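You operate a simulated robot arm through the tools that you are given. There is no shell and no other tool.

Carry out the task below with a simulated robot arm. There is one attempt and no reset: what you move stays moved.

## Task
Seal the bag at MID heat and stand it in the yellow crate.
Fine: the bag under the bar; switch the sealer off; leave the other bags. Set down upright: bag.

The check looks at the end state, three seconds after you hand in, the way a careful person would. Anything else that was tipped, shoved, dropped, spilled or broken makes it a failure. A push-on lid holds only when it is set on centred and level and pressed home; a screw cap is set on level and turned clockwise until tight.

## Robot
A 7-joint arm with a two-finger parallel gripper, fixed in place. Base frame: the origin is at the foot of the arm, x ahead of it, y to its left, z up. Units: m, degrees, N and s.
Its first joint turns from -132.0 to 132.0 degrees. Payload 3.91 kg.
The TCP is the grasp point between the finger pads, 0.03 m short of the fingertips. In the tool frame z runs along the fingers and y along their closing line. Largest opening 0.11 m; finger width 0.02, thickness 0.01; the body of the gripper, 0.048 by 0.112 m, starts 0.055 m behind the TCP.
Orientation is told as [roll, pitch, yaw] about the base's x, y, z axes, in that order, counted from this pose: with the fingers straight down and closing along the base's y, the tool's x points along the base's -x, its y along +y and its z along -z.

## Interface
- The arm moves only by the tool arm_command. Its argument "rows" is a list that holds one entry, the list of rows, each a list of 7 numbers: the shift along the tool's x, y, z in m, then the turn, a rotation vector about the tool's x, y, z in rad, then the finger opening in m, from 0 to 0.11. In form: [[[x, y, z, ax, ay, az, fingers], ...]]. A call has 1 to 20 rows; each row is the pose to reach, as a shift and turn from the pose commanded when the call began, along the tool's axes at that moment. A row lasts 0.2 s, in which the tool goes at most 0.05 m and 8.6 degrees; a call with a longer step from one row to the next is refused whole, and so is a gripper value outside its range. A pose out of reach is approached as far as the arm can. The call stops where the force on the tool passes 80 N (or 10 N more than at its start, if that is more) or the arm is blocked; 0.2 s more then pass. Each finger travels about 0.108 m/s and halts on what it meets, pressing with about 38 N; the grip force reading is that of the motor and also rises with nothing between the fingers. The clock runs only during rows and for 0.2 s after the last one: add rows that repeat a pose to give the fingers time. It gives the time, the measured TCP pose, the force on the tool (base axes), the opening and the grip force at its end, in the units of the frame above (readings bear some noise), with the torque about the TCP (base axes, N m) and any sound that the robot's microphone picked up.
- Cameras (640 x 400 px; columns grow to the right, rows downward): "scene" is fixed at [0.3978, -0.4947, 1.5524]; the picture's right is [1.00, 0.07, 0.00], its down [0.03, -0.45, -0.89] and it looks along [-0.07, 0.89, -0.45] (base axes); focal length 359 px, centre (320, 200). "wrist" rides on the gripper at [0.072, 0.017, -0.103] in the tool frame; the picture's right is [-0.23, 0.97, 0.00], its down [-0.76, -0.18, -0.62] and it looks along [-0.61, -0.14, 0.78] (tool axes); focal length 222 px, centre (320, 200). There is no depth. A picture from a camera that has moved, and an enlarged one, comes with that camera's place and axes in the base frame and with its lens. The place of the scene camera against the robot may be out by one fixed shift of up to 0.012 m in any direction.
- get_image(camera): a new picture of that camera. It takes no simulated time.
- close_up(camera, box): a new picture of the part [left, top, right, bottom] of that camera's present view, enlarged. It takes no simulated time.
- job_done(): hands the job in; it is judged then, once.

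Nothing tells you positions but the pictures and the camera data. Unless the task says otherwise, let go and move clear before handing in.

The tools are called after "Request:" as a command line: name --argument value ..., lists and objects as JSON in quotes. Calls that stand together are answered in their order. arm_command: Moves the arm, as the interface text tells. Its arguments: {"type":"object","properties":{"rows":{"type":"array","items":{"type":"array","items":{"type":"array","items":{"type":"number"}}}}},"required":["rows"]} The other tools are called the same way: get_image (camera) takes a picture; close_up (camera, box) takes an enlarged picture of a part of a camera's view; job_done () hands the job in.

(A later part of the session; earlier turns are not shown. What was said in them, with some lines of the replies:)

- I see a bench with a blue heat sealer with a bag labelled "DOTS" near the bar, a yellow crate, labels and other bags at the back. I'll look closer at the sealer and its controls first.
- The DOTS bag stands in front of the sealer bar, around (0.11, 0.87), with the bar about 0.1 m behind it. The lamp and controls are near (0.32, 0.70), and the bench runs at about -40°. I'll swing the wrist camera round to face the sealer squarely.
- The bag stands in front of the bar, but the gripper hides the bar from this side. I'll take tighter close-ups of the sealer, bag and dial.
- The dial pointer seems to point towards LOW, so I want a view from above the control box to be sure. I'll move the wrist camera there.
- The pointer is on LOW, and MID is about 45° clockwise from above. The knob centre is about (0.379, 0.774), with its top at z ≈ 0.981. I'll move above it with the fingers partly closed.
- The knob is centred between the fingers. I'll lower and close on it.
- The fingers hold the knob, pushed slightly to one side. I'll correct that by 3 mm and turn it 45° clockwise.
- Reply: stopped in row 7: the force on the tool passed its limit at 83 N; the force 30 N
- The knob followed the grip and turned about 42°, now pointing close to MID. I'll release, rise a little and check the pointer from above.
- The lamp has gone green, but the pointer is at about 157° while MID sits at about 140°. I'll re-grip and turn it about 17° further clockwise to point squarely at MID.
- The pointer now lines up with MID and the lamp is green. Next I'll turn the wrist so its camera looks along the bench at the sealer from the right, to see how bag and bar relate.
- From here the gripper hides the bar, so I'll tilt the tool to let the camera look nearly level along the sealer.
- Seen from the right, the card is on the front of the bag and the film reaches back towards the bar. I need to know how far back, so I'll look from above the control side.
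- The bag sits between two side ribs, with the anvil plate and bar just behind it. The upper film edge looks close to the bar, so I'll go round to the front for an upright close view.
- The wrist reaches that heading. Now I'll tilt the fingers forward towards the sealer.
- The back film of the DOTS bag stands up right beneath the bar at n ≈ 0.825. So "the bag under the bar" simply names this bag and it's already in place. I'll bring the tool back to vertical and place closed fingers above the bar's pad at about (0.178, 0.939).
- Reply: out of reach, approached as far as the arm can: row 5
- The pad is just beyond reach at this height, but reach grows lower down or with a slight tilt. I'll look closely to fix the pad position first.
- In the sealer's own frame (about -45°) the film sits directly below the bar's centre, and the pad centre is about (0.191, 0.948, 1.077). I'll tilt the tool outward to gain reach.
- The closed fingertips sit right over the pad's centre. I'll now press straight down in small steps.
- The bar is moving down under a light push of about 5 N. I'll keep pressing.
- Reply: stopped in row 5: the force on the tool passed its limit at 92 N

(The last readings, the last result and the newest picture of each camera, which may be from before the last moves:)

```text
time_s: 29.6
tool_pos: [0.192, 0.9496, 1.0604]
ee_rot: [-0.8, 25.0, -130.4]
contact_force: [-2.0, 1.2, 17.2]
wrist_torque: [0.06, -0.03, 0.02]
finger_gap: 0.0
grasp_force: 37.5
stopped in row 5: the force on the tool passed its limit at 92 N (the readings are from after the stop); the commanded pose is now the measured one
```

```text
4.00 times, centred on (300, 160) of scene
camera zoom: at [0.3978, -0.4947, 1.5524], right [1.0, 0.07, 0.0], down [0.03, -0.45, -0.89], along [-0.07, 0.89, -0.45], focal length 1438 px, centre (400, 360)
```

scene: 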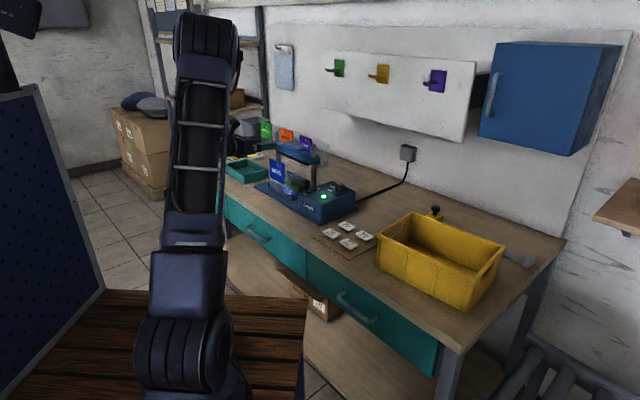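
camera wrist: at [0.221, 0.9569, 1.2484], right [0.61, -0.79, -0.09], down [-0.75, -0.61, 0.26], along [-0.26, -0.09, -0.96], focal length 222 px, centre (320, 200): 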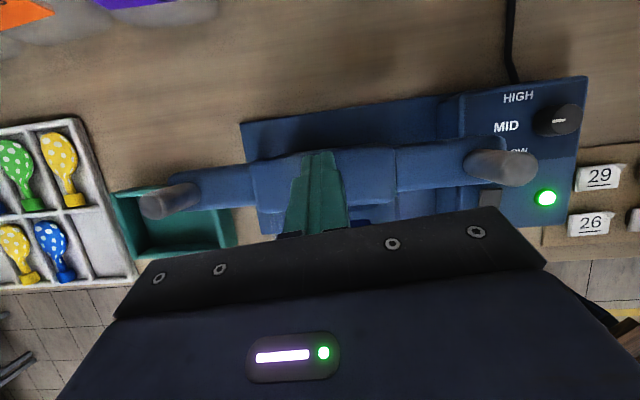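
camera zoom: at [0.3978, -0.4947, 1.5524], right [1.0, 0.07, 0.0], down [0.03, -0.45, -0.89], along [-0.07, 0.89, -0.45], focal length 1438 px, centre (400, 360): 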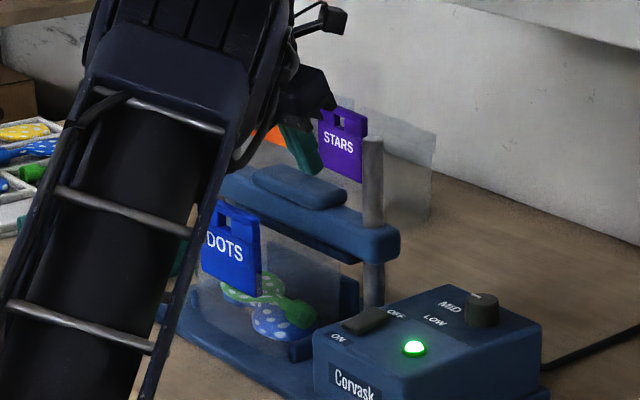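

The bar reached a firm stop (about 92 N). I'll hold it down with a moderate force for about 4 seconds and listen.

Request:
arm_command --rows '[[[-0.0008, 0, 0.0018, 0, 0, 0, 0], [-0.0016, 0, 0.0037, 0, 0, 0, 0], [-0.002, 0, 0.0046, 0, 0, 0, 0], [-0.002, 0, 0.0046, 0, 0, 0, 0], [-0.002, 0, 0.0046, 0, 0, 0, 0], [-0.002, 0, 0.0046, 0, 0, 0, 0], [-0.002, 0, 0.0046, 0, 0, 0, 0], [-0.002, 0, 0.0046, 0, 0, 0, 0], [-0.002, 0, 0.0046, 0, 0, 0, 0], [-0.002, 0, 0.0046, 0, 0, 0, 0]]]'

Request:
close_up --camera "scene" --box '[240, 110, 360, 210]'

```text
time_s: 31.9
tool_pos: [0.1923, 0.9512, 1.0601]
ee_rot: [-1.1, 25.2, -130.4]
contact_force: [-1.8, 19.9, 64.7]
wrist_torque: [0.84, -0.08, 0.21]
finger_gap: 0.0001
grasp_force: 37.1
```

```text
4.00 times, centred on (300, 160) of scene
camera zoom: at [0.3978, -0.4947, 1.5524], right [1.0, 0.07, 0.0], down [0.03, -0.45, -0.89], along [-0.07, 0.89, -0.45], focal length 1438 px, centre (400, 360)
```

zoom: 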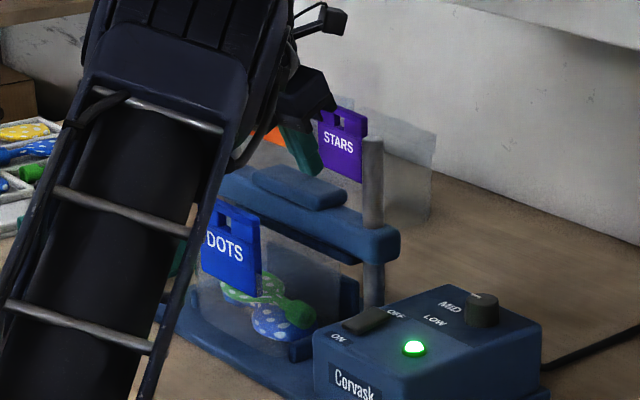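

It's at 65 N with the bar on its stop. I'll hold longer and listen for a signal.

Request:
arm_command --rows '[[[0, 0, 0, 0, 0, 0, 0], [0, 0, 0, 0, 0, 0, 0], [0, 0, 0, 0, 0, 0, 0], [0, 0, 0, 0, 0, 0, 0], [0, 0, 0, 0, 0, 0, 0], [0, 0, 0, 0, 0, 0, 0], [0, 0, 0, 0, 0, 0, 0], [0, 0, 0, 0, 0, 0, 0], [0, 0, 0, 0, 0, 0, 0], [0, 0, 0, 0, 0, 0, 0], [0, 0, 0, 0, 0, 0, 0], [0, 0, 0, 0, 0, 0, 0]]]'

Request:
get_image --camera "wrist"

Request:
close_up --camera "scene" --box '[284, 140, 344, 200]'

```text
time_s: 34.5
tool_pos: [0.1922, 0.9496, 1.0614]
ee_rot: [-1.1, 25.1, -130.5]
contact_force: [-3.0, 17.9, 64.1]
wrist_torque: [0.78, -0.03, 0.06]
finger_gap: 0.0
grasp_force: 37.5
```

```text
taken
camera wrist: at [0.2206, 0.9553, 1.183], right [0.61, -0.78, -0.11], down [-0.75, -0.62, 0.24], along [-0.26, -0.06, -0.96], focal length 222 px, centre (320, 200)
```

wrist: 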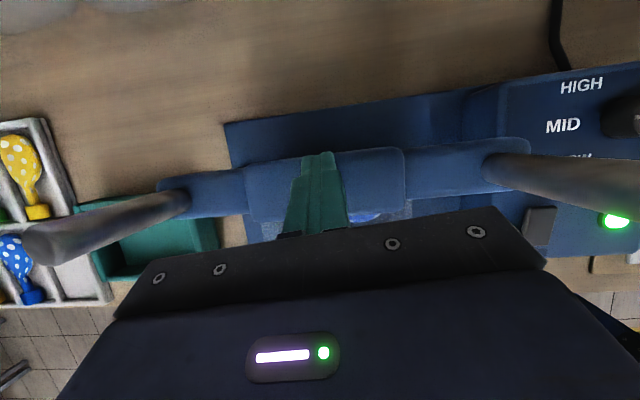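

```text
6.67 times, centred on (314, 170) of scene
camera zoom: at [0.3978, -0.4947, 1.5524], right [1.0, 0.07, 0.0], down [0.03, -0.45, -0.89], along [-0.07, 0.89, -0.45], focal length 2396 px, centre (360, 400)
```

zoom: 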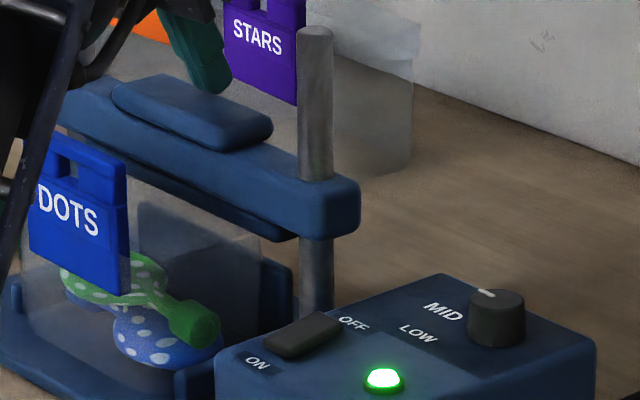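

There was no sound, but I've held it for over 5 s. I'll lift off and see whether the bar springs back and whether the film shows a seal.

Request:
arm_command --rows '[[[0.0081, 0, -0.0183, 0, 0, 0, 0], [0.0162, 0, -0.0366, 0, 0, 0, 0], [0.0284, 0, -0.064, 0, 0, 0, 0], [0.0365, 0, -0.0823, 0, 0, 0, 0], [0.0365, 0, -0.0823, 0, 0, 0, 0]]]'

Request:
close_up --camera "scene" --box '[264, 135, 344, 205]'

Request:
get_image --camera "wrist"

```text
time_s: 35.6
tool_pos: [0.1912, 0.9497, 1.1436]
ee_rot: [-0.8, 24.7, -130.3]
contact_force: [-0.2, -0.9, -1.3]
wrist_torque: [-0.02, 0.02, 0.03]
finger_gap: 0.0002
grasp_force: 37.9
```

```text
5.71 times, centred on (304, 170) of scene
camera zoom: at [0.3978, -0.4947, 1.5524], right [1.0, 0.07, 0.0], down [0.03, -0.45, -0.89], along [-0.07, 0.89, -0.45], focal length 2054 px, centre (411, 371)
```

zoom: 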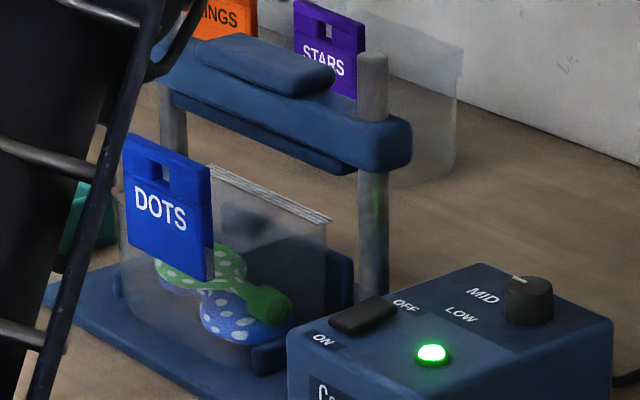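

```text
taken
camera wrist: at [0.2206, 0.9554, 1.2654], right [0.61, -0.78, -0.11], down [-0.75, -0.62, 0.25], along [-0.26, -0.07, -0.96], focal length 222 px, centre (320, 200)
```

wrist: 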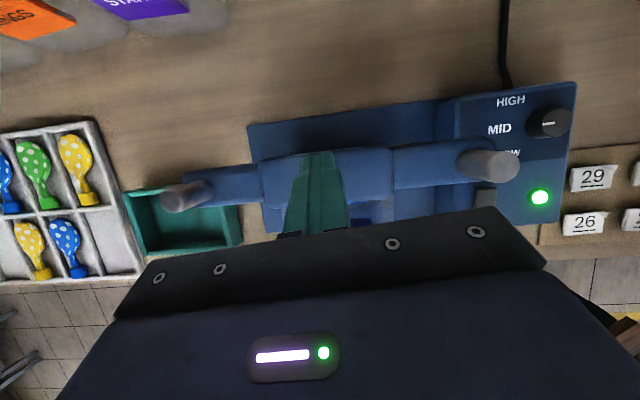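

The film now shows a crimped seal line along its top edge, and the bar has sprung back up. Next is the switch: its OFF end is near (0.283, 0.762). I'll move over there and bring the tool vertical.

Request:
arm_command --rows '[[[0.0209, 0, -0.0454, 0, 0, 0, 0], [0.001, 0.045, -0.055, 0, 0, 0, 0], [-0.019, 0.09, -0.065, 0, 0, 0, 0], [-0.039, 0.14, -0.073, 0, 0, 0, 0], [-0.0584, 0.1858, -0.0819, 0, 0, 0, 0], [-0.0584, 0.1908, -0.0819, 0, -0.14, 0, 0], [-0.0584, 0.1908, -0.0819, 0, -0.28, 0, 0], [-0.0584, 0.1908, -0.0819, 0, -0.431, 0, 0]]]'

Request:
get_image --camera "wrist"

```text
refused: row 2 steps farther than a row can; nothing moved
```

```text
taken
camera wrist: at [0.2206, 0.9554, 1.2654], right [0.61, -0.78, -0.11], down [-0.75, -0.62, 0.25], along [-0.26, -0.07, -0.96], focal length 222 px, centre (320, 200)
```

wrist: 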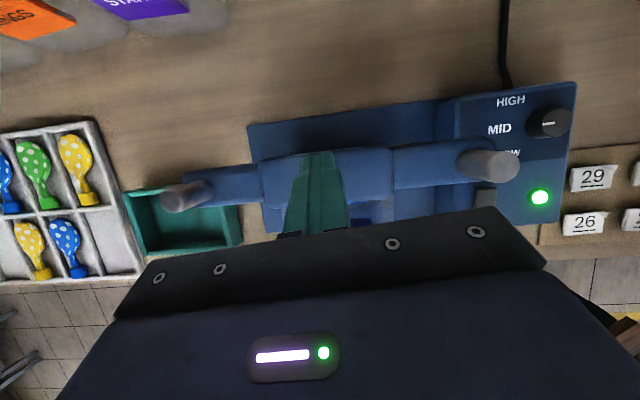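

One step was too long and the call was refused, so I'm resending it with finer steps.

Request:
arm_command --rows '[[[0.0209, 0, -0.0454, 0, 0, 0, 0], [0.008, 0.032, -0.052, 0, 0, 0, 0], [-0.006, 0.064, -0.058, 0, 0, 0, 0], [-0.02, 0.096, -0.064, 0, 0, 0, 0], [-0.033, 0.128, -0.07, 0, 0, 0, 0], [-0.046, 0.16, -0.076, 0, 0, 0, 0], [-0.0584, 0.1908, -0.0819, 0, 0, 0, 0], [-0.0584, 0.1908, -0.0819, 0, -0.14, 0, 0], [-0.0584, 0.1908, -0.0819, 0, -0.28, 0, 0], [-0.0584, 0.1908, -0.0819, 0, -0.431, 0, 0]]]'

Request:
get_image --camera "wrist"

```text
time_s: 37.9
tool_pos: [0.282, 0.759, 1.1921]
ee_rot: [-0.7, 0.0, -130.0]
contact_force: [-0.7, -1.3, 0.6]
wrist_torque: [0.01, -0.06, 0.02]
finger_gap: 0.0
grasp_force: 37.7
```

```text
taken
camera wrist: at [0.3428, 0.8036, 1.2934], right [0.6, -0.8, -0.01], down [-0.62, -0.47, 0.63], along [-0.51, -0.37, -0.78], focal length 222 px, centre (320, 200)
```

wrist: 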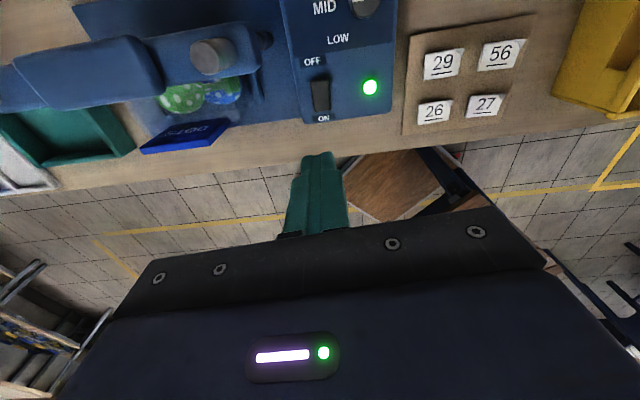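

Request:
arm_command --rows '[[[0.002, -0.001, 0.045, 0, 0, 0, 0], [0.003, -0.002, 0.09, 0, 0, 0, 0], [0.004, -0.002, 0.13, 0, 0, 0, 0]]]'

Request:
close_up --camera "wrist" --box '[220, 40, 420, 240]'

Request:
close_up --camera "scene" --box '[290, 150, 360, 220]'

```text
time_s: 38.6
tool_pos: [0.2808, 0.7632, 1.0624]
ee_rot: [-0.7, 0.1, -130.0]
contact_force: [0.5, 0.0, -0.3]
wrist_torque: [0.03, -0.01, 0.0]
finger_gap: 0.0
grasp_force: 37.5
```

```text
2.00 times, centred on (320, 140) of wrist
camera zoom: at [0.3414, 0.8081, 1.1633], right [0.6, -0.8, -0.01], down [-0.62, -0.47, 0.62], along [-0.5, -0.37, -0.78], focal length 444 px, centre (320, 320)
```

zoom: 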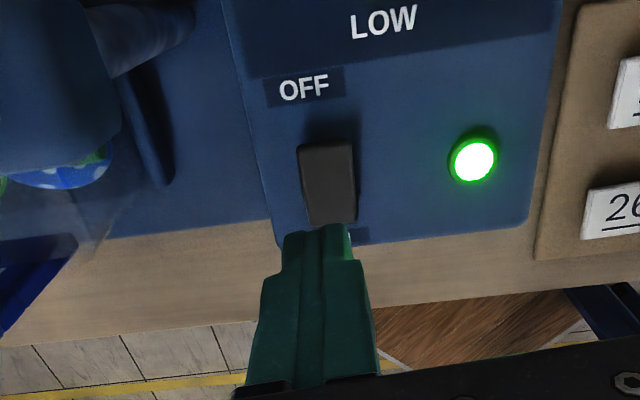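

```text
5.71 times, centred on (325, 185) of scene
camera zoom: at [0.3978, -0.4947, 1.5524], right [1.0, 0.07, 0.0], down [0.03, -0.45, -0.89], along [-0.07, 0.89, -0.45], focal length 2054 px, centre (291, 286)
```

zoom: 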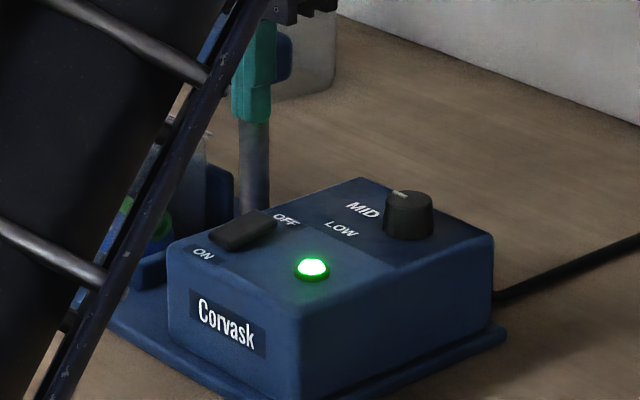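

The rocker centre is about (0.280, 0.759) with the OFF end further from the robot at (0.295, 0.772). I'll centre the closed tips on the OFF half and press down gently.

Request:
arm_command --rows '[[[0.0075, 0.003, 0.025, 0, 0, 0, 0], [0.0075, 0.003, 0.05, 0, 0, 0, 0], [0.0075, 0.003, 0.058, 0, 0, 0, 0], [0.0075, 0.003, 0.064, 0, 0, 0, 0], [0.0075, 0.003, 0.07, 0, 0, 0, 0], [0.0075, 0.003, 0.074, 0, 0, 0, 0]]]'

Request:
close_up --camera "wrist" --box '[220, 40, 420, 240]'

Request:
close_up --camera "scene" --box '[290, 150, 360, 220]'

```text
time_s: 40.0
tool_pos: [0.2884, 0.7676, 0.9873]
ee_rot: [-0.7, 0.0, -130.1]
contact_force: [0.9, -1.1, 8.4]
wrist_torque: [-0.1, 0.05, -0.03]
finger_gap: 0.0
grasp_force: 37.4
```

```text
2.00 times, centred on (320, 140) of wrist
camera zoom: at [0.3488, 0.8129, 1.0892], right [0.6, -0.8, -0.01], down [-0.62, -0.47, 0.62], along [-0.5, -0.37, -0.78], focal length 444 px, centre (320, 320)
```

zoom: 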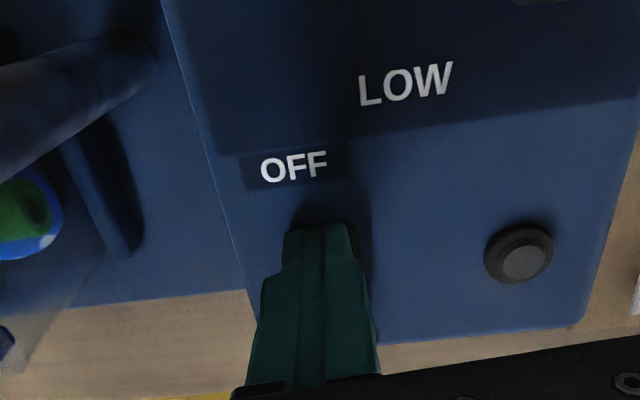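

```text
5.71 times, centred on (325, 185) of scene
camera zoom: at [0.3978, -0.4947, 1.5524], right [1.0, 0.07, 0.0], down [0.03, -0.45, -0.89], along [-0.07, 0.89, -0.45], focal length 2054 px, centre (291, 286)
```

zoom: 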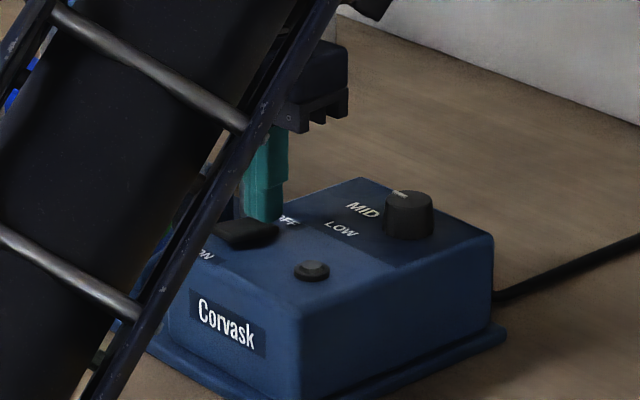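

The lamp is out, so the sealer is off. I'll lift away and turn the wrist so the fingers can close across the DOTS card, viewing it from the right.

Request:
arm_command --rows '[[[0, 0, -0.04, 0, 0, 0, 0], [0, 0, -0.085, 0, 0, 0, 0], [0, 0, -0.13, 0, 0, 0, 0], [-0.004, -0.005, -0.17, 0, 0, 0.138, 0], [-0.008, -0.01, -0.183, 0, 0, 0.276, 0], [-0.012, -0.016, -0.183, 0, 0, 0.414, 0], [-0.016, -0.022, -0.183, 0, 0, 0.552, 0.02], [-0.02, -0.028, -0.183, 0, 0, 0.69, 0.04], [-0.024, -0.034, -0.183, 0, 0, 0.828, 0.06], [-0.028, -0.04, -0.183, 0, 0, 0.966, 0.06], [-0.032, -0.046, -0.183, 0, 0, 1.104, 0.06], [-0.036, -0.052, -0.183, 0, 0, 1.242, 0.06], [-0.04, -0.058, -0.183, 0, 0, 1.38, 0.06], [-0.043, -0.062, -0.183, 0, 0, 1.518, 0.06], [-0.0463, -0.0655, -0.183, 0, 0, 1.658, 0.06]]]'

Request:
get_image --camera "wrist"

Request:
close_up --camera "wrist" --box '[260, 110, 420, 240]'

Request:
close_up --camera "scene" --box '[260, 130, 360, 215]'

```text
time_s: 43.2
tool_pos: [0.21, 0.7737, 1.1709]
ee_rot: [0.0, -0.5, 134.7]
contact_force: [0.9, -0.7, 0.3]
wrist_torque: [0.02, 0.01, 0.0]
finger_gap: 0.06
grasp_force: 0.1
```

```text
taken
camera wrist: at [0.2506, 0.7108, 1.2712], right [-0.85, -0.53, 0.0], down [-0.41, 0.66, 0.63], along [-0.33, 0.54, -0.78], focal length 222 px, centre (320, 200)
```

wrist: 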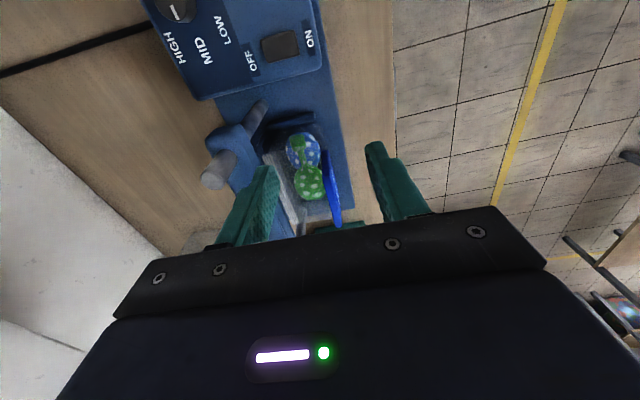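

```text
3.08 times, centred on (340, 175) of wrist
camera zoom: at [0.2506, 0.7108, 1.2712], right [-0.85, -0.53, 0.0], down [-0.41, 0.66, 0.63], along [-0.33, 0.54, -0.78], focal length 684 px, centre (258, 277)
```

zoom: 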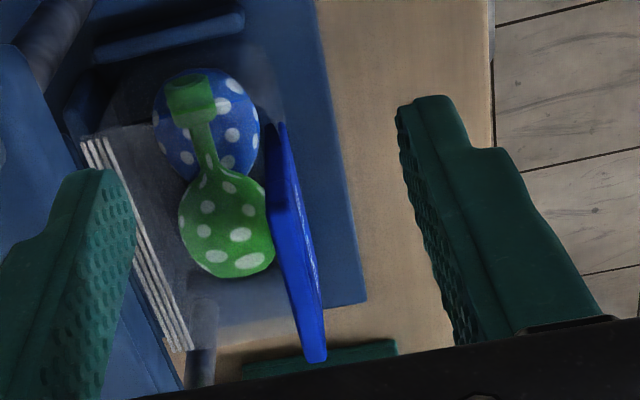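

```text
4.71 times, centred on (310, 172) of scene
camera zoom: at [0.3978, -0.4947, 1.5524], right [1.0, 0.07, 0.0], down [0.03, -0.45, -0.89], along [-0.07, 0.89, -0.45], focal length 1692 px, centre (367, 329)
```

zoom: 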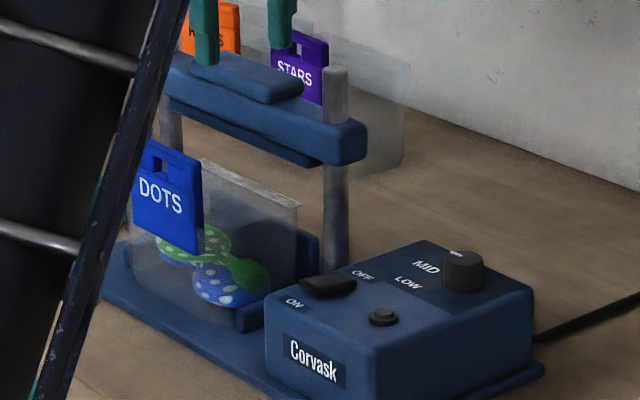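

The card spans e' -0.56 to -0.49 at n' ≈ 0.705, with its top at z ≈ 1.03, and the sealed edge is behind it at n' ≈ 0.785. I'll go above the card with the fingers 6 cm apart.

Request:
arm_command --rows '[[[-0.042, -0.003, 0.01, 0, 0, 0, 0.06], [-0.084, -0.006, 0.03, 0, 0, 0, 0.06], [-0.1264, -0.0087, 0.05, 0, 0, 0, 0.06], [-0.1264, -0.0087, 0.071, 0, 0, 0, 0.06]]]'

Request:
get_image --camera "wrist"

Request:
close_up --camera "wrist" --box '[220, 80, 420, 240]'

Request:
close_up --camera "scene" --box '[240, 110, 340, 205]'

```text
time_s: 44.2
tool_pos: [0.1257, 0.8696, 1.1018]
ee_rot: [0.0, -0.6, 134.9]
contact_force: [0.0, 0.7, 0.9]
wrist_torque: [0.0, 0.02, 0.01]
finger_gap: 0.0597
grasp_force: 0.0
```

```text
taken
camera wrist: at [0.1667, 0.8065, 1.2023], right [-0.85, -0.53, 0.0], down [-0.41, 0.66, 0.63], along [-0.33, 0.54, -0.78], focal length 222 px, centre (320, 200)
```

wrist: 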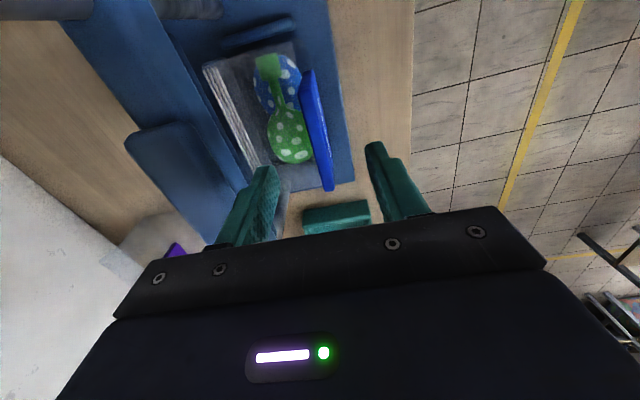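

```text
2.50 times, centred on (320, 160) of wrist
camera zoom: at [0.1667, 0.8065, 1.2023], right [-0.85, -0.53, 0.0], down [-0.41, 0.66, 0.63], along [-0.33, 0.54, -0.78], focal length 555 px, centre (320, 300)
```

zoom: 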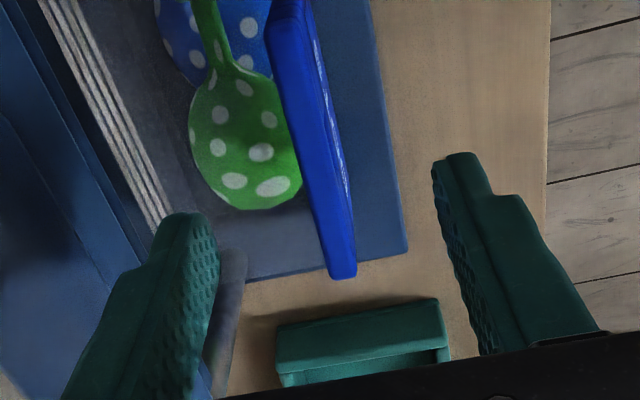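

```text
4.21 times, centred on (290, 158) of scene
camera zoom: at [0.3978, -0.4947, 1.5524], right [1.0, 0.07, 0.0], down [0.03, -0.45, -0.89], along [-0.07, 0.89, -0.45], focal length 1513 px, centre (446, 379)
```

zoom: 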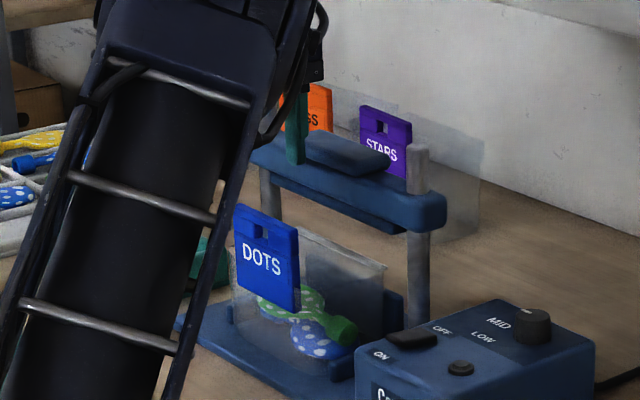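

The fingers straddle the card with clearance to the bar and the sealed edge. I'll descend and close on the card.

Request:
arm_command --rows '[[[0, -0.001, 0.03, 0, 0, 0, 0.06], [0, -0.001, 0.06, 0, 0, 0, 0.06], [0, -0.001, 0.085, 0, 0, 0, 0.06], [0, -0.001, 0.085, 0, 0, 0, 0.04], [0, -0.001, 0.085, 0, 0, 0, 0.02], [0, -0.001, 0.085, 0, 0, 0, 0.01], [0, -0.001, 0.085, 0, 0, 0, 0.0], [0, -0.001, 0.085, 0, 0, 0, 0.0]]]'

Request:
get_image --camera "wrist"

Request:
close_up --camera "scene" --box '[240, 110, 340, 205]'

```text
time_s: 46.0
tool_pos: [0.1254, 0.8712, 1.0147]
ee_rot: [0.0, -0.6, 135.0]
contact_force: [0.2, 0.1, -0.4]
wrist_torque: [0.02, 0.0, 0.01]
finger_gap: 0.0112
grasp_force: 37.7
```

```text
taken
camera wrist: at [0.1665, 0.8079, 1.1159], right [-0.85, -0.53, 0.0], down [-0.41, 0.66, 0.63], along [-0.33, 0.54, -0.78], focal length 222 px, centre (320, 200)
```

wrist: 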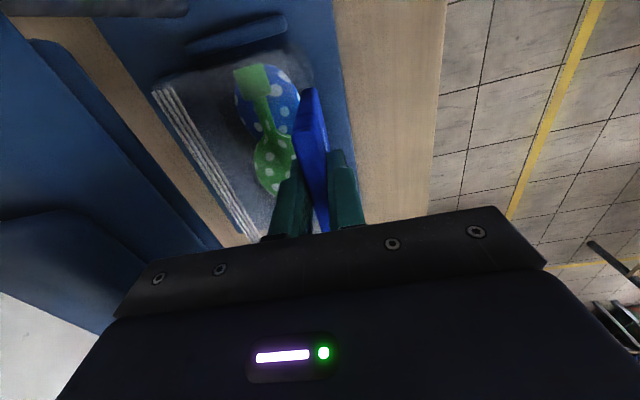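

```text
4.21 times, centred on (290, 158) of scene
camera zoom: at [0.3978, -0.4947, 1.5524], right [1.0, 0.07, 0.0], down [0.03, -0.45, -0.89], along [-0.07, 0.89, -0.45], focal length 1513 px, centre (446, 379)
```

zoom: 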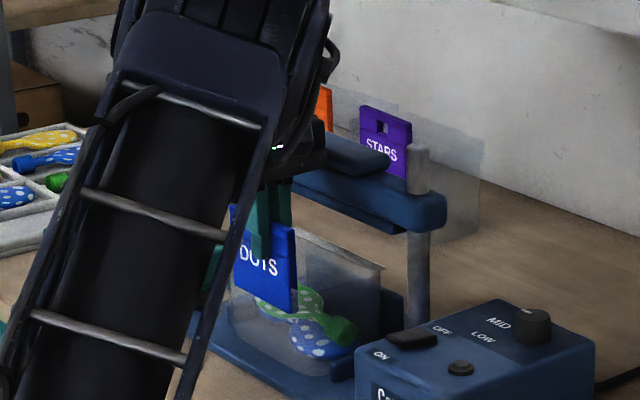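

The card is gripped (11 mm). I'll lift about 8 mm and slide the bag forward out from under the bar.

Request:
arm_command --rows '[[[0, 0, -0.004, 0, 0, 0, 0], [0, 0, -0.008, 0, 0, 0, 0], [0, 0.012, -0.008, 0, 0, 0, 0], [0, 0.028, -0.008, 0, 0, 0, 0], [0, 0.046, -0.008, 0, 0, 0, 0], [0, 0.064, -0.008, 0, 0, 0, 0], [0, 0.082, -0.008, 0, 0, 0, 0], [0, 0.1, -0.01, 0, 0, 0, 0]]]'

Request:
get_image --camera "wrist"

Request:
close_up --camera "scene" --box '[240, 110, 340, 205]'

```text
time_s: 47.9
tool_pos: [0.0554, 0.8007, 1.0254]
ee_rot: [0.0, -0.6, 134.9]
contact_force: [0.4, 0.5, -0.6]
wrist_torque: [-0.02, 0.02, 0.01]
finger_gap: 0.011
grasp_force: 37.8
```

```text
taken
camera wrist: at [0.0966, 0.7375, 1.1262], right [-0.85, -0.53, 0.0], down [-0.41, 0.66, 0.63], along [-0.34, 0.54, -0.78], focal length 222 px, centre (320, 200)
```

wrist: 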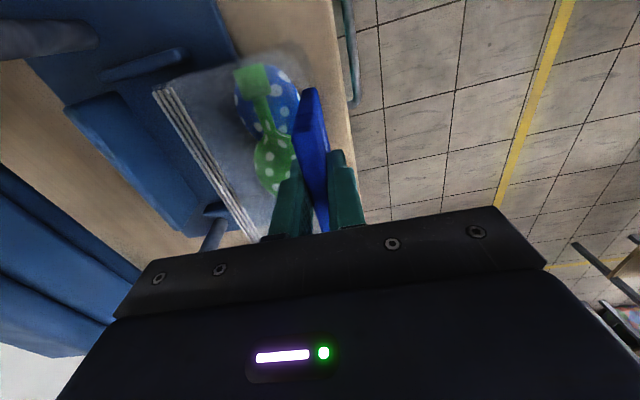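

```text
4.21 times, centred on (290, 158) of scene
camera zoom: at [0.3978, -0.4947, 1.5524], right [1.0, 0.07, 0.0], down [0.03, -0.45, -0.89], along [-0.07, 0.89, -0.45], focal length 1513 px, centre (446, 379)
```

zoom: 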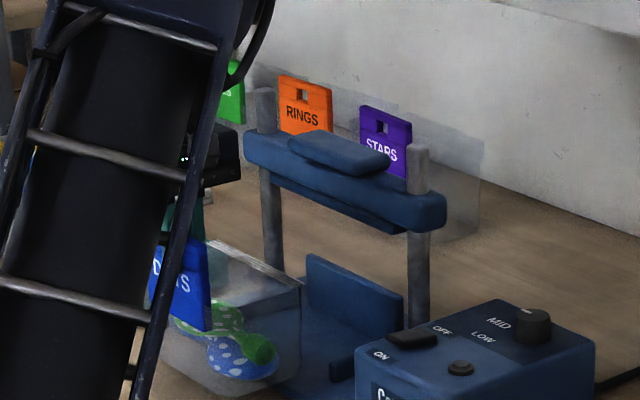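

The bag is level in the grip and clear of the bar. I'll raise it, then carry it along the front of the bench towards the yellow crate near (0.67, 0.38).

Request:
arm_command --rows '[[[0, 0.0, -0.04, 0, 0, 0, 0], [0, 0.0, -0.08, 0, 0, 0, 0], [0, 0.0, -0.12, 0, 0, 0, 0], [0, 0.0, -0.16, 0, 0, 0, 0], [0, 0.0, -0.2, 0, 0, 0, 0], [0, 0.0, -0.22, 0, 0, 0, 0]]]'

Request:
get_image --camera "scene"

```text
time_s: 49.2
tool_pos: [0.0574, 0.7991, 1.2463]
ee_rot: [0.0, -0.6, 135.0]
contact_force: [0.2, 0.9, -0.2]
wrist_torque: [-0.02, 0.0, 0.01]
finger_gap: 0.011
grasp_force: 37.9
```

```text
taken
```

scene: 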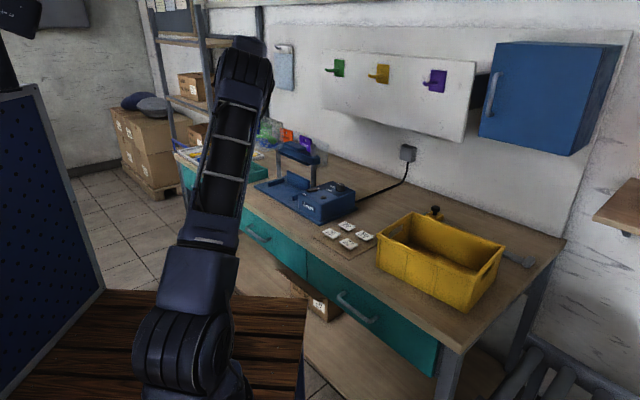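

Request:
arm_command --rows '[[[0.03, -0.005, 0, 0, 0, 0, 0], [0.073, -0.013, 0, 0, 0, 0, 0], [0.117, -0.0205, 0, 0, 0, 0, 0], [0.161, -0.028, 0, 0, 0, 0, 0], [0.205, -0.036, 0, 0, 0, 0, 0], [0.249, -0.044, 0, 0, 0, 0, 0], [0.293, -0.0515, 0, 0, 0, -0.01, 0], [0.337, -0.059, 0, 0, 0, -0.02, 0], [0.381, -0.067, 0, 0, 0, -0.03, 0], [0.425, -0.0746, 0, 0, 0, -0.04, 0], [0.469, -0.082, 0, 0, 0, -0.05, 0], [0.513, -0.09, 0, 0, 0, -0.06, 0], [0.557, -0.098, 0, 0, 0, -0.07, 0], [0.601, -0.1055, 0, 0, 0, -0.08, 0], [0.645, -0.113, 0, 0, 0, -0.087, 0], [0.689, -0.121, 0, 0, 0, -0.087, 0], [0.733, -0.1287, 0, 0, 0, -0.087, 0], [0.777, -0.136, 0, 0, 0, -0.087, 0], [0.81, -0.142, 0, 0, 0, -0.087, 0], [0.8217, -0.1443, 0, 0, 0, -0.087, 0]]]'

Request:
get_image --camera "wrist"

Request:
get_image --camera "scene"

```text
time_s: 53.5
tool_pos: [0.7397, 0.319, 1.2371]
ee_rot: [0.0, -0.6, 140.0]
contact_force: [0.6, 0.6, -0.1]
wrist_torque: [-0.03, -0.03, 0.0]
finger_gap: 0.0112
grasp_force: 38.2
```

```text
taken
camera wrist: at [0.7866, 0.2591, 1.3379], right [-0.8, -0.6, 0.0], down [-0.46, 0.62, 0.63], along [-0.38, 0.5, -0.78], focal length 222 px, centre (320, 200)
```

wrist: 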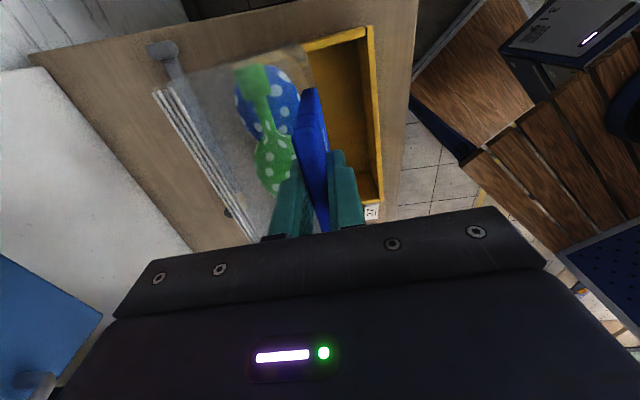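

```text
taken
```

scene: 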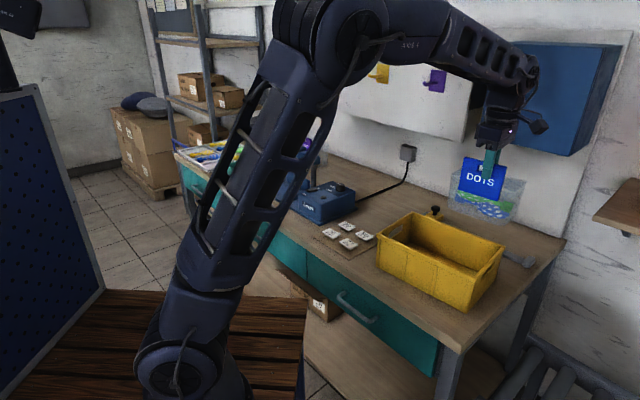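

Request:
close_up --camera "wrist" --box '[260, 0, 420, 230]'

Request:
close_up --camera "scene" --box '[360, 130, 560, 320]'

```text
1.74 times, centred on (340, 115) of wrist
camera zoom: at [0.7866, 0.2591, 1.3379], right [-0.8, -0.6, 0.0], down [-0.46, 0.62, 0.63], along [-0.38, 0.5, -0.78], focal length 386 px, centre (285, 348)
```

zoom: 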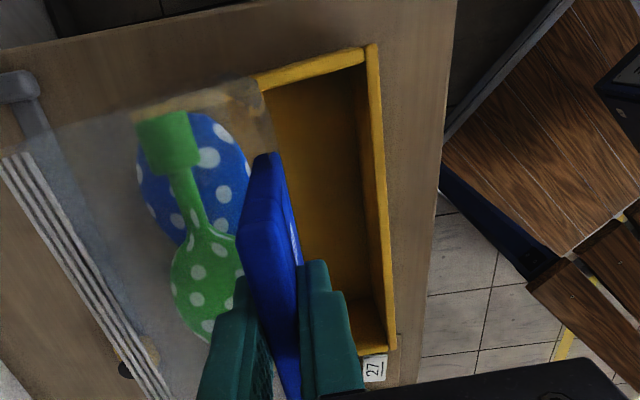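

```text
2.11 times, centred on (460, 225) of scene
camera zoom: at [0.3978, -0.4947, 1.5524], right [1.0, 0.07, 0.0], down [0.03, -0.45, -0.89], along [-0.07, 0.89, -0.45], focal length 757 px, centre (25, 147)
```

zoom: 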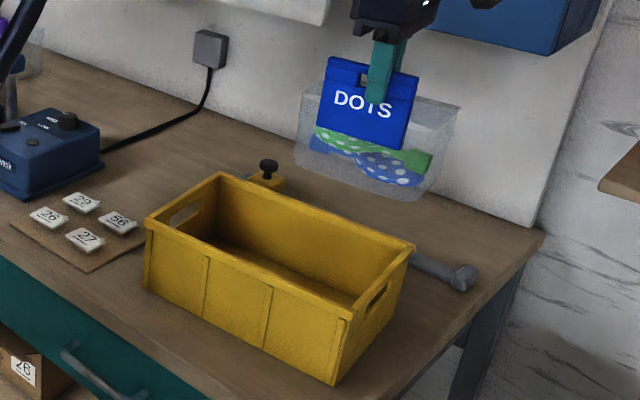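

The crate rim corners come out near (0.732, 0.223) and (0.515, 0.408), which puts the centre at about (0.685, 0.388). I'll move the bag over the centre and come down to just above the rim.

Request:
arm_command --rows '[[[-0.032, 0.007, 0, 0, 0, 0, 0], [-0.064, 0.015, 0, 0, 0, 0, 0], [-0.0965, 0.0222, 0, 0, 0, 0, 0], [-0.0965, 0.0222, 0.035, 0, 0, 0, 0], [-0.0965, 0.0222, 0.07, 0, 0, 0, 0], [-0.0965, 0.0222, 0.1, 0, 0, 0, 0]]]'

Request:
get_image --camera "wrist"

Request:
close_up --camera "scene" --box '[360, 130, 560, 320]'

```text
time_s: 54.9
tool_pos: [0.651, 0.3655, 1.1375]
ee_rot: [-0.1, -0.6, 140.1]
contact_force: [-0.3, -1.5, -0.3]
wrist_torque: [0.0, -0.01, -0.03]
finger_gap: 0.0111
grasp_force: 37.8
```

```text
taken
camera wrist: at [0.6973, 0.3056, 1.2389], right [-0.8, -0.6, 0.0], down [-0.46, 0.62, 0.63], along [-0.38, 0.5, -0.78], focal length 222 px, centre (320, 200)
```

wrist: 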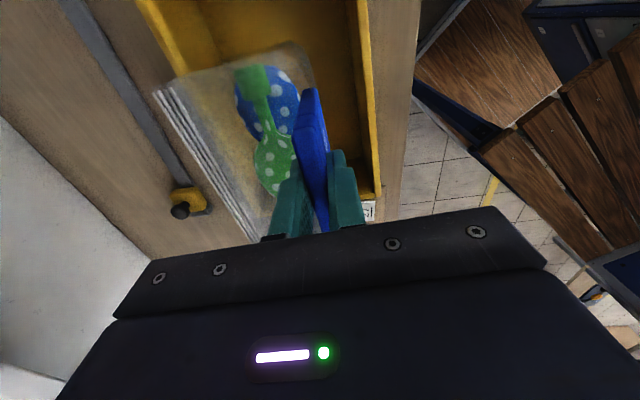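

```text
2.11 times, centred on (460, 225) of scene
camera zoom: at [0.3978, -0.4947, 1.5524], right [1.0, 0.07, 0.0], down [0.03, -0.45, -0.89], along [-0.07, 0.89, -0.45], focal length 757 px, centre (25, 147)
```

zoom: 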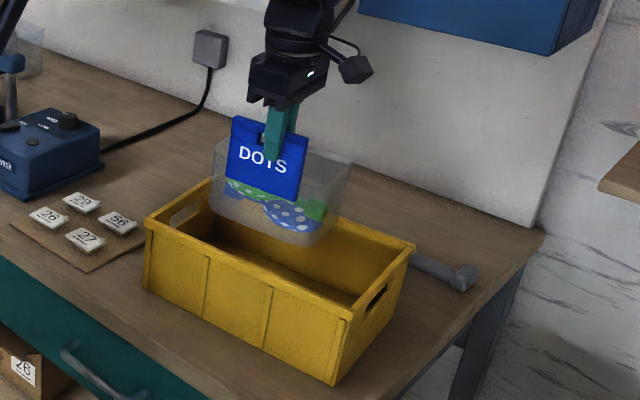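

The bag is centred over the crate with clearance on all sides. I'll lower it, fast at first and then in small steps.

Request:
arm_command --rows '[[[0, 0, 0.03, 0, 0, 0, 0], [0, 0, 0.06, 0, 0, 0, 0], [0, 0, 0.085, 0, 0, 0, 0], [0, 0, 0.1, 0, 0, 0, 0]]]'

Request:
get_image --camera "wrist"

Request:
close_up --camera "scene" --box '[360, 130, 560, 320]'

```text
time_s: 55.9
tool_pos: [0.6504, 0.3653, 1.0373]
ee_rot: [-0.1, -0.7, 140.1]
contact_force: [0.1, 0.3, 0.2]
wrist_torque: [0.0, 0.03, -0.02]
finger_gap: 0.0111
grasp_force: 38.3
```

```text
taken
camera wrist: at [0.6958, 0.306, 1.1393], right [-0.8, -0.6, 0.0], down [-0.46, 0.62, 0.63], along [-0.38, 0.5, -0.78], focal length 222 px, centre (320, 200)
```

wrist: 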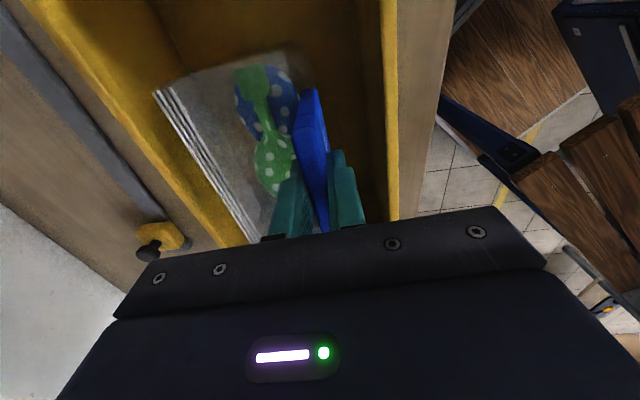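

```text
2.11 times, centred on (460, 225) of scene
camera zoom: at [0.3978, -0.4947, 1.5524], right [1.0, 0.07, 0.0], down [0.03, -0.45, -0.89], along [-0.07, 0.89, -0.45], focal length 757 px, centre (25, 147)
```

zoom: 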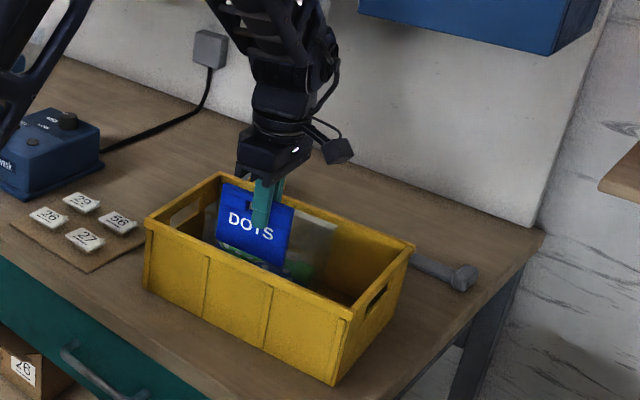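

Request:
arm_command --rows '[[[0, 0, 0.004, 0, 0, 0, 0], [0, 0, 0.008, 0, 0, 0, 0], [0, 0, 0.012, 0, 0, 0, 0], [0, 0, 0.015, 0, 0, 0, 0]]]'

```text
time_s: 56.9
tool_pos: [0.6496, 0.3664, 1.023]
ee_rot: [-0.1, -0.7, 140.0]
contact_force: [0.9, 0.0, 0.5]
wrist_torque: [0.02, 0.02, -0.01]
finger_gap: 0.011
grasp_force: 38.3
```

No contact yet, so I'll keep lowering in small steps.

Request:
arm_command --rows '[[[0, 0, 0.003, 0, 0, 0, 0], [0, 0, 0.006, 0, 0, 0, 0], [0, 0, 0.009, 0, 0, 0, 0]]]'

```text
time_s: 57.6
tool_pos: [0.6511, 0.3667, 1.0135]
ee_rot: [-0.1, -0.7, 140.0]
contact_force: [0.1, -0.1, 0.2]
wrist_torque: [-0.01, -0.01, -0.01]
finger_gap: 0.0109
grasp_force: 38.2
```

Request:
arm_command --rows '[[[0, 0, 0.003, 0, 0, 0, 0], [0, 0, 0.005, 0, 0, 0, 0]]]'

```text
time_s: 58.2
tool_pos: [0.6509, 0.3668, 1.0088]
ee_rot: [-0.1, -0.6, 140.0]
contact_force: [-0.5, 0.1, 0.5]
wrist_torque: [-0.02, 0.0, -0.02]
finger_gap: 0.0109
grasp_force: 37.5
```

Request:
arm_command --rows '[[[0, 0, 0.002, 0, 0, 0, 0], [0, 0, 0.004, 0, 0, 0, 0]]]'

```text
time_s: 58.9
tool_pos: [0.6494, 0.3674, 1.0063]
ee_rot: [-0.2, -0.6, 140.0]
contact_force: [0.0, -1.1, 18.7]
wrist_torque: [-0.06, -0.04, 0.01]
finger_gap: 0.011
grasp_force: 37.8
```

The bag has touched the crate floor (19 N upward). I'll ease up 2–3 mm, then open the fingers a little to let go.

Request:
arm_command --rows '[[[0, 0, -0.0025, 0, 0, 0, 0.0], [0, 0, -0.0025, 0, 0, 0, 0.0]]]'

Request:
get_image --camera "wrist"

Request:
close_up --camera "scene" --box '[400, 170, 520, 300]'

```text
time_s: 59.5
tool_pos: [0.6486, 0.3671, 1.0074]
ee_rot: [0.0, -0.6, 140.0]
contact_force: [0.4, -0.8, -0.4]
wrist_torque: [-0.04, 0.02, 0.0]
finger_gap: 0.011
grasp_force: 38.0
```

```text
taken
camera wrist: at [0.6963, 0.307, 1.108], right [-0.8, -0.6, 0.0], down [-0.46, 0.62, 0.63], along [-0.38, 0.5, -0.78], focal length 222 px, centre (320, 200)
```

wrist: 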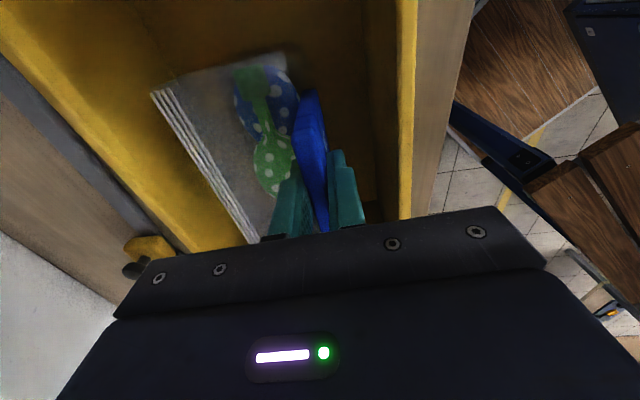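

```text
3.08 times, centred on (460, 235) of scene
camera zoom: at [0.3978, -0.4947, 1.5524], right [1.0, 0.07, 0.0], down [0.03, -0.45, -0.89], along [-0.07, 0.89, -0.45], focal length 1106 px, centre (-111, 92)
```

zoom: 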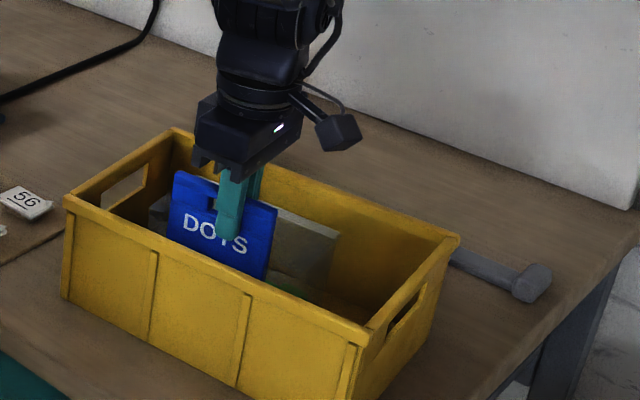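

Bag sits level in the crate. Now I'll open the fingers to about 3.5 cm.

Request:
arm_command --rows '[[[0, 0, 0, 0, 0, 0, 0.015], [0, 0, 0, 0, 0, 0, 0.025], [0, 0, 0, 0, 0, 0, 0.035], [0, 0, 0, 0, 0, 0, 0.035]]]'

Request:
get_image --camera "wrist"

```text
time_s: 60.5
tool_pos: [0.6502, 0.367, 1.0079]
ee_rot: [-0.2, -0.7, 140.0]
contact_force: [0.3, -0.2, 0.2]
wrist_torque: [0.0, 0.0, 0.0]
finger_gap: 0.0351
grasp_force: 0.0
```

```text
taken
camera wrist: at [0.6964, 0.3072, 1.1085], right [-0.8, -0.6, 0.0], down [-0.46, 0.62, 0.63], along [-0.38, 0.5, -0.78], focal length 222 px, centre (320, 200)
```

wrist: 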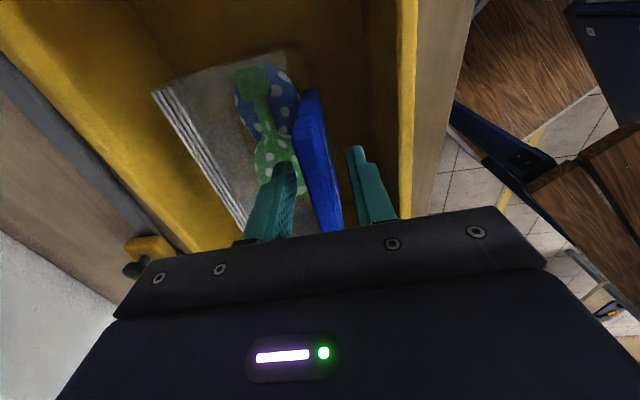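

The bag stays upright with the fingers clear of the card. I'll rise straight up and away.

Request:
arm_command --rows '[[[0, 0, -0.015, 0, 0, 0, 0.035], [0, 0, -0.035, 0, 0, 0, 0.035], [0, 0, -0.06, 0, 0, 0, 0.035], [0, 0, -0.1, 0, 0, 0, 0.035], [0, 0, -0.145, 0, 0, 0, 0.035], [0, 0, -0.19, 0, 0, 0, 0.035], [0, 0, -0.23, 0, 0, 0, 0.035]]]'

Request:
get_image --camera "scene"

Request:
close_up --camera "scene" --box '[360, 170, 540, 320]'

Request:
close_up --camera "scene" --box '[240, 110, 380, 220]'

Request:
get_image --camera "wrist"

```text
time_s: 62.0
tool_pos: [0.6521, 0.3656, 1.2372]
ee_rot: [0.0, -0.7, 140.1]
contact_force: [-0.1, 0.4, -0.3]
wrist_torque: [0.02, -0.01, 0.0]
finger_gap: 0.0349
grasp_force: 0.1
```

```text
taken
```

scene: 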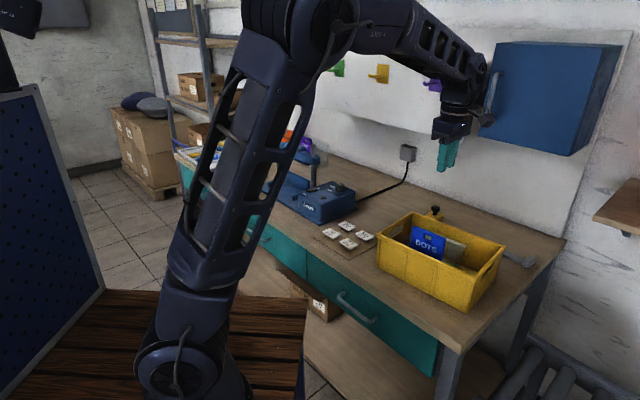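

```text
2.67 times, centred on (450, 245) of scene
camera zoom: at [0.3978, -0.4947, 1.5524], right [1.0, 0.07, 0.0], down [0.03, -0.45, -0.89], along [-0.07, 0.89, -0.45], focal length 958 px, centre (-27, 80)
```

zoom: 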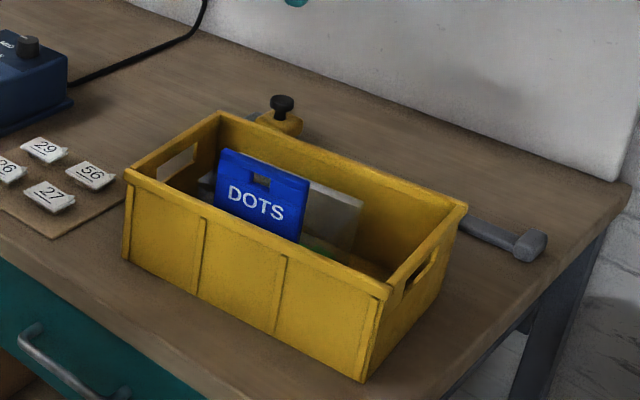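

```text
3.64 times, centred on (310, 165) of scene
camera zoom: at [0.3978, -0.4947, 1.5524], right [1.0, 0.07, 0.0], down [0.03, -0.45, -0.89], along [-0.07, 0.89, -0.45], focal length 1307 px, centre (356, 327)
```

zoom: 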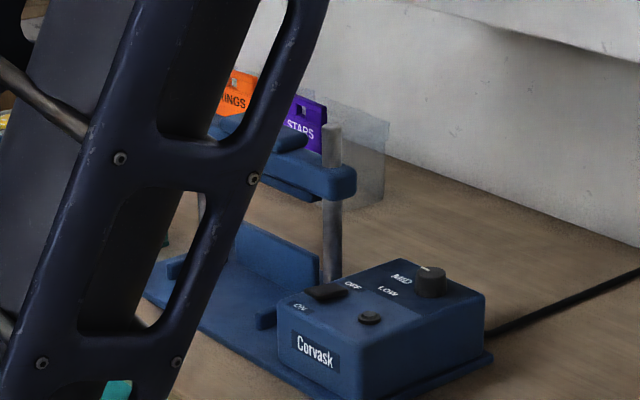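

```text
taken
camera wrist: at [0.6982, 0.3045, 1.3381], right [-0.8, -0.6, 0.0], down [-0.46, 0.62, 0.63], along [-0.38, 0.5, -0.78], focal length 222 px, centre (320, 200)
```

wrist: 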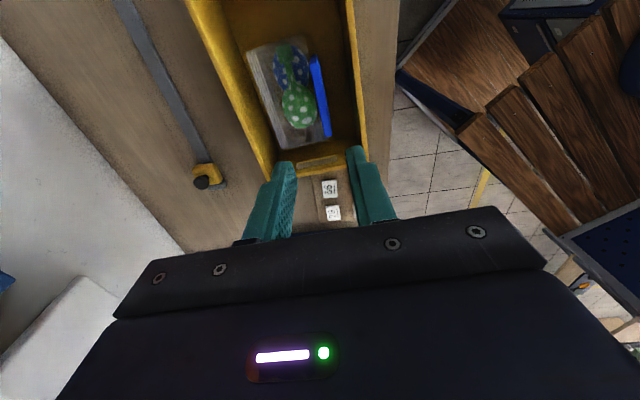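

The sealed DOTS bag stands upright in the yellow crate. The dial is at MID, the sealer's lamp is out, the bar is back up, and the other bags look undisturbed. The gripper is open and clear, so I'm handing the job in.

Request:
job_done

```text
The job is handed in.
```

The DOTS bag is sealed at MID heat and standing upright in the yellow crate. I've handed the job in, but no result came back.

- **Heat:** the dial was on LOW. I turned it to MID, and the lamp was green when I pressed the bar down.
- **Seal:** I took "the bag under the bar" to mean this bag, since its open edge was already below the bar. I held the bar down for about 5 seconds. It made no sound, but crimp lines showed along the top of the film afterwards.
- **Switch:** I pressed it to OFF and the lamp went out.
- **Bag:** I slid it forward out from under the bar and set it down near the middle of the crate. It stayed upright when I let go.
- **Other bags:** I didn't touch any of them. In the last picture RINGS and STARS were still in place; the arm was blocking the view of WAVES.
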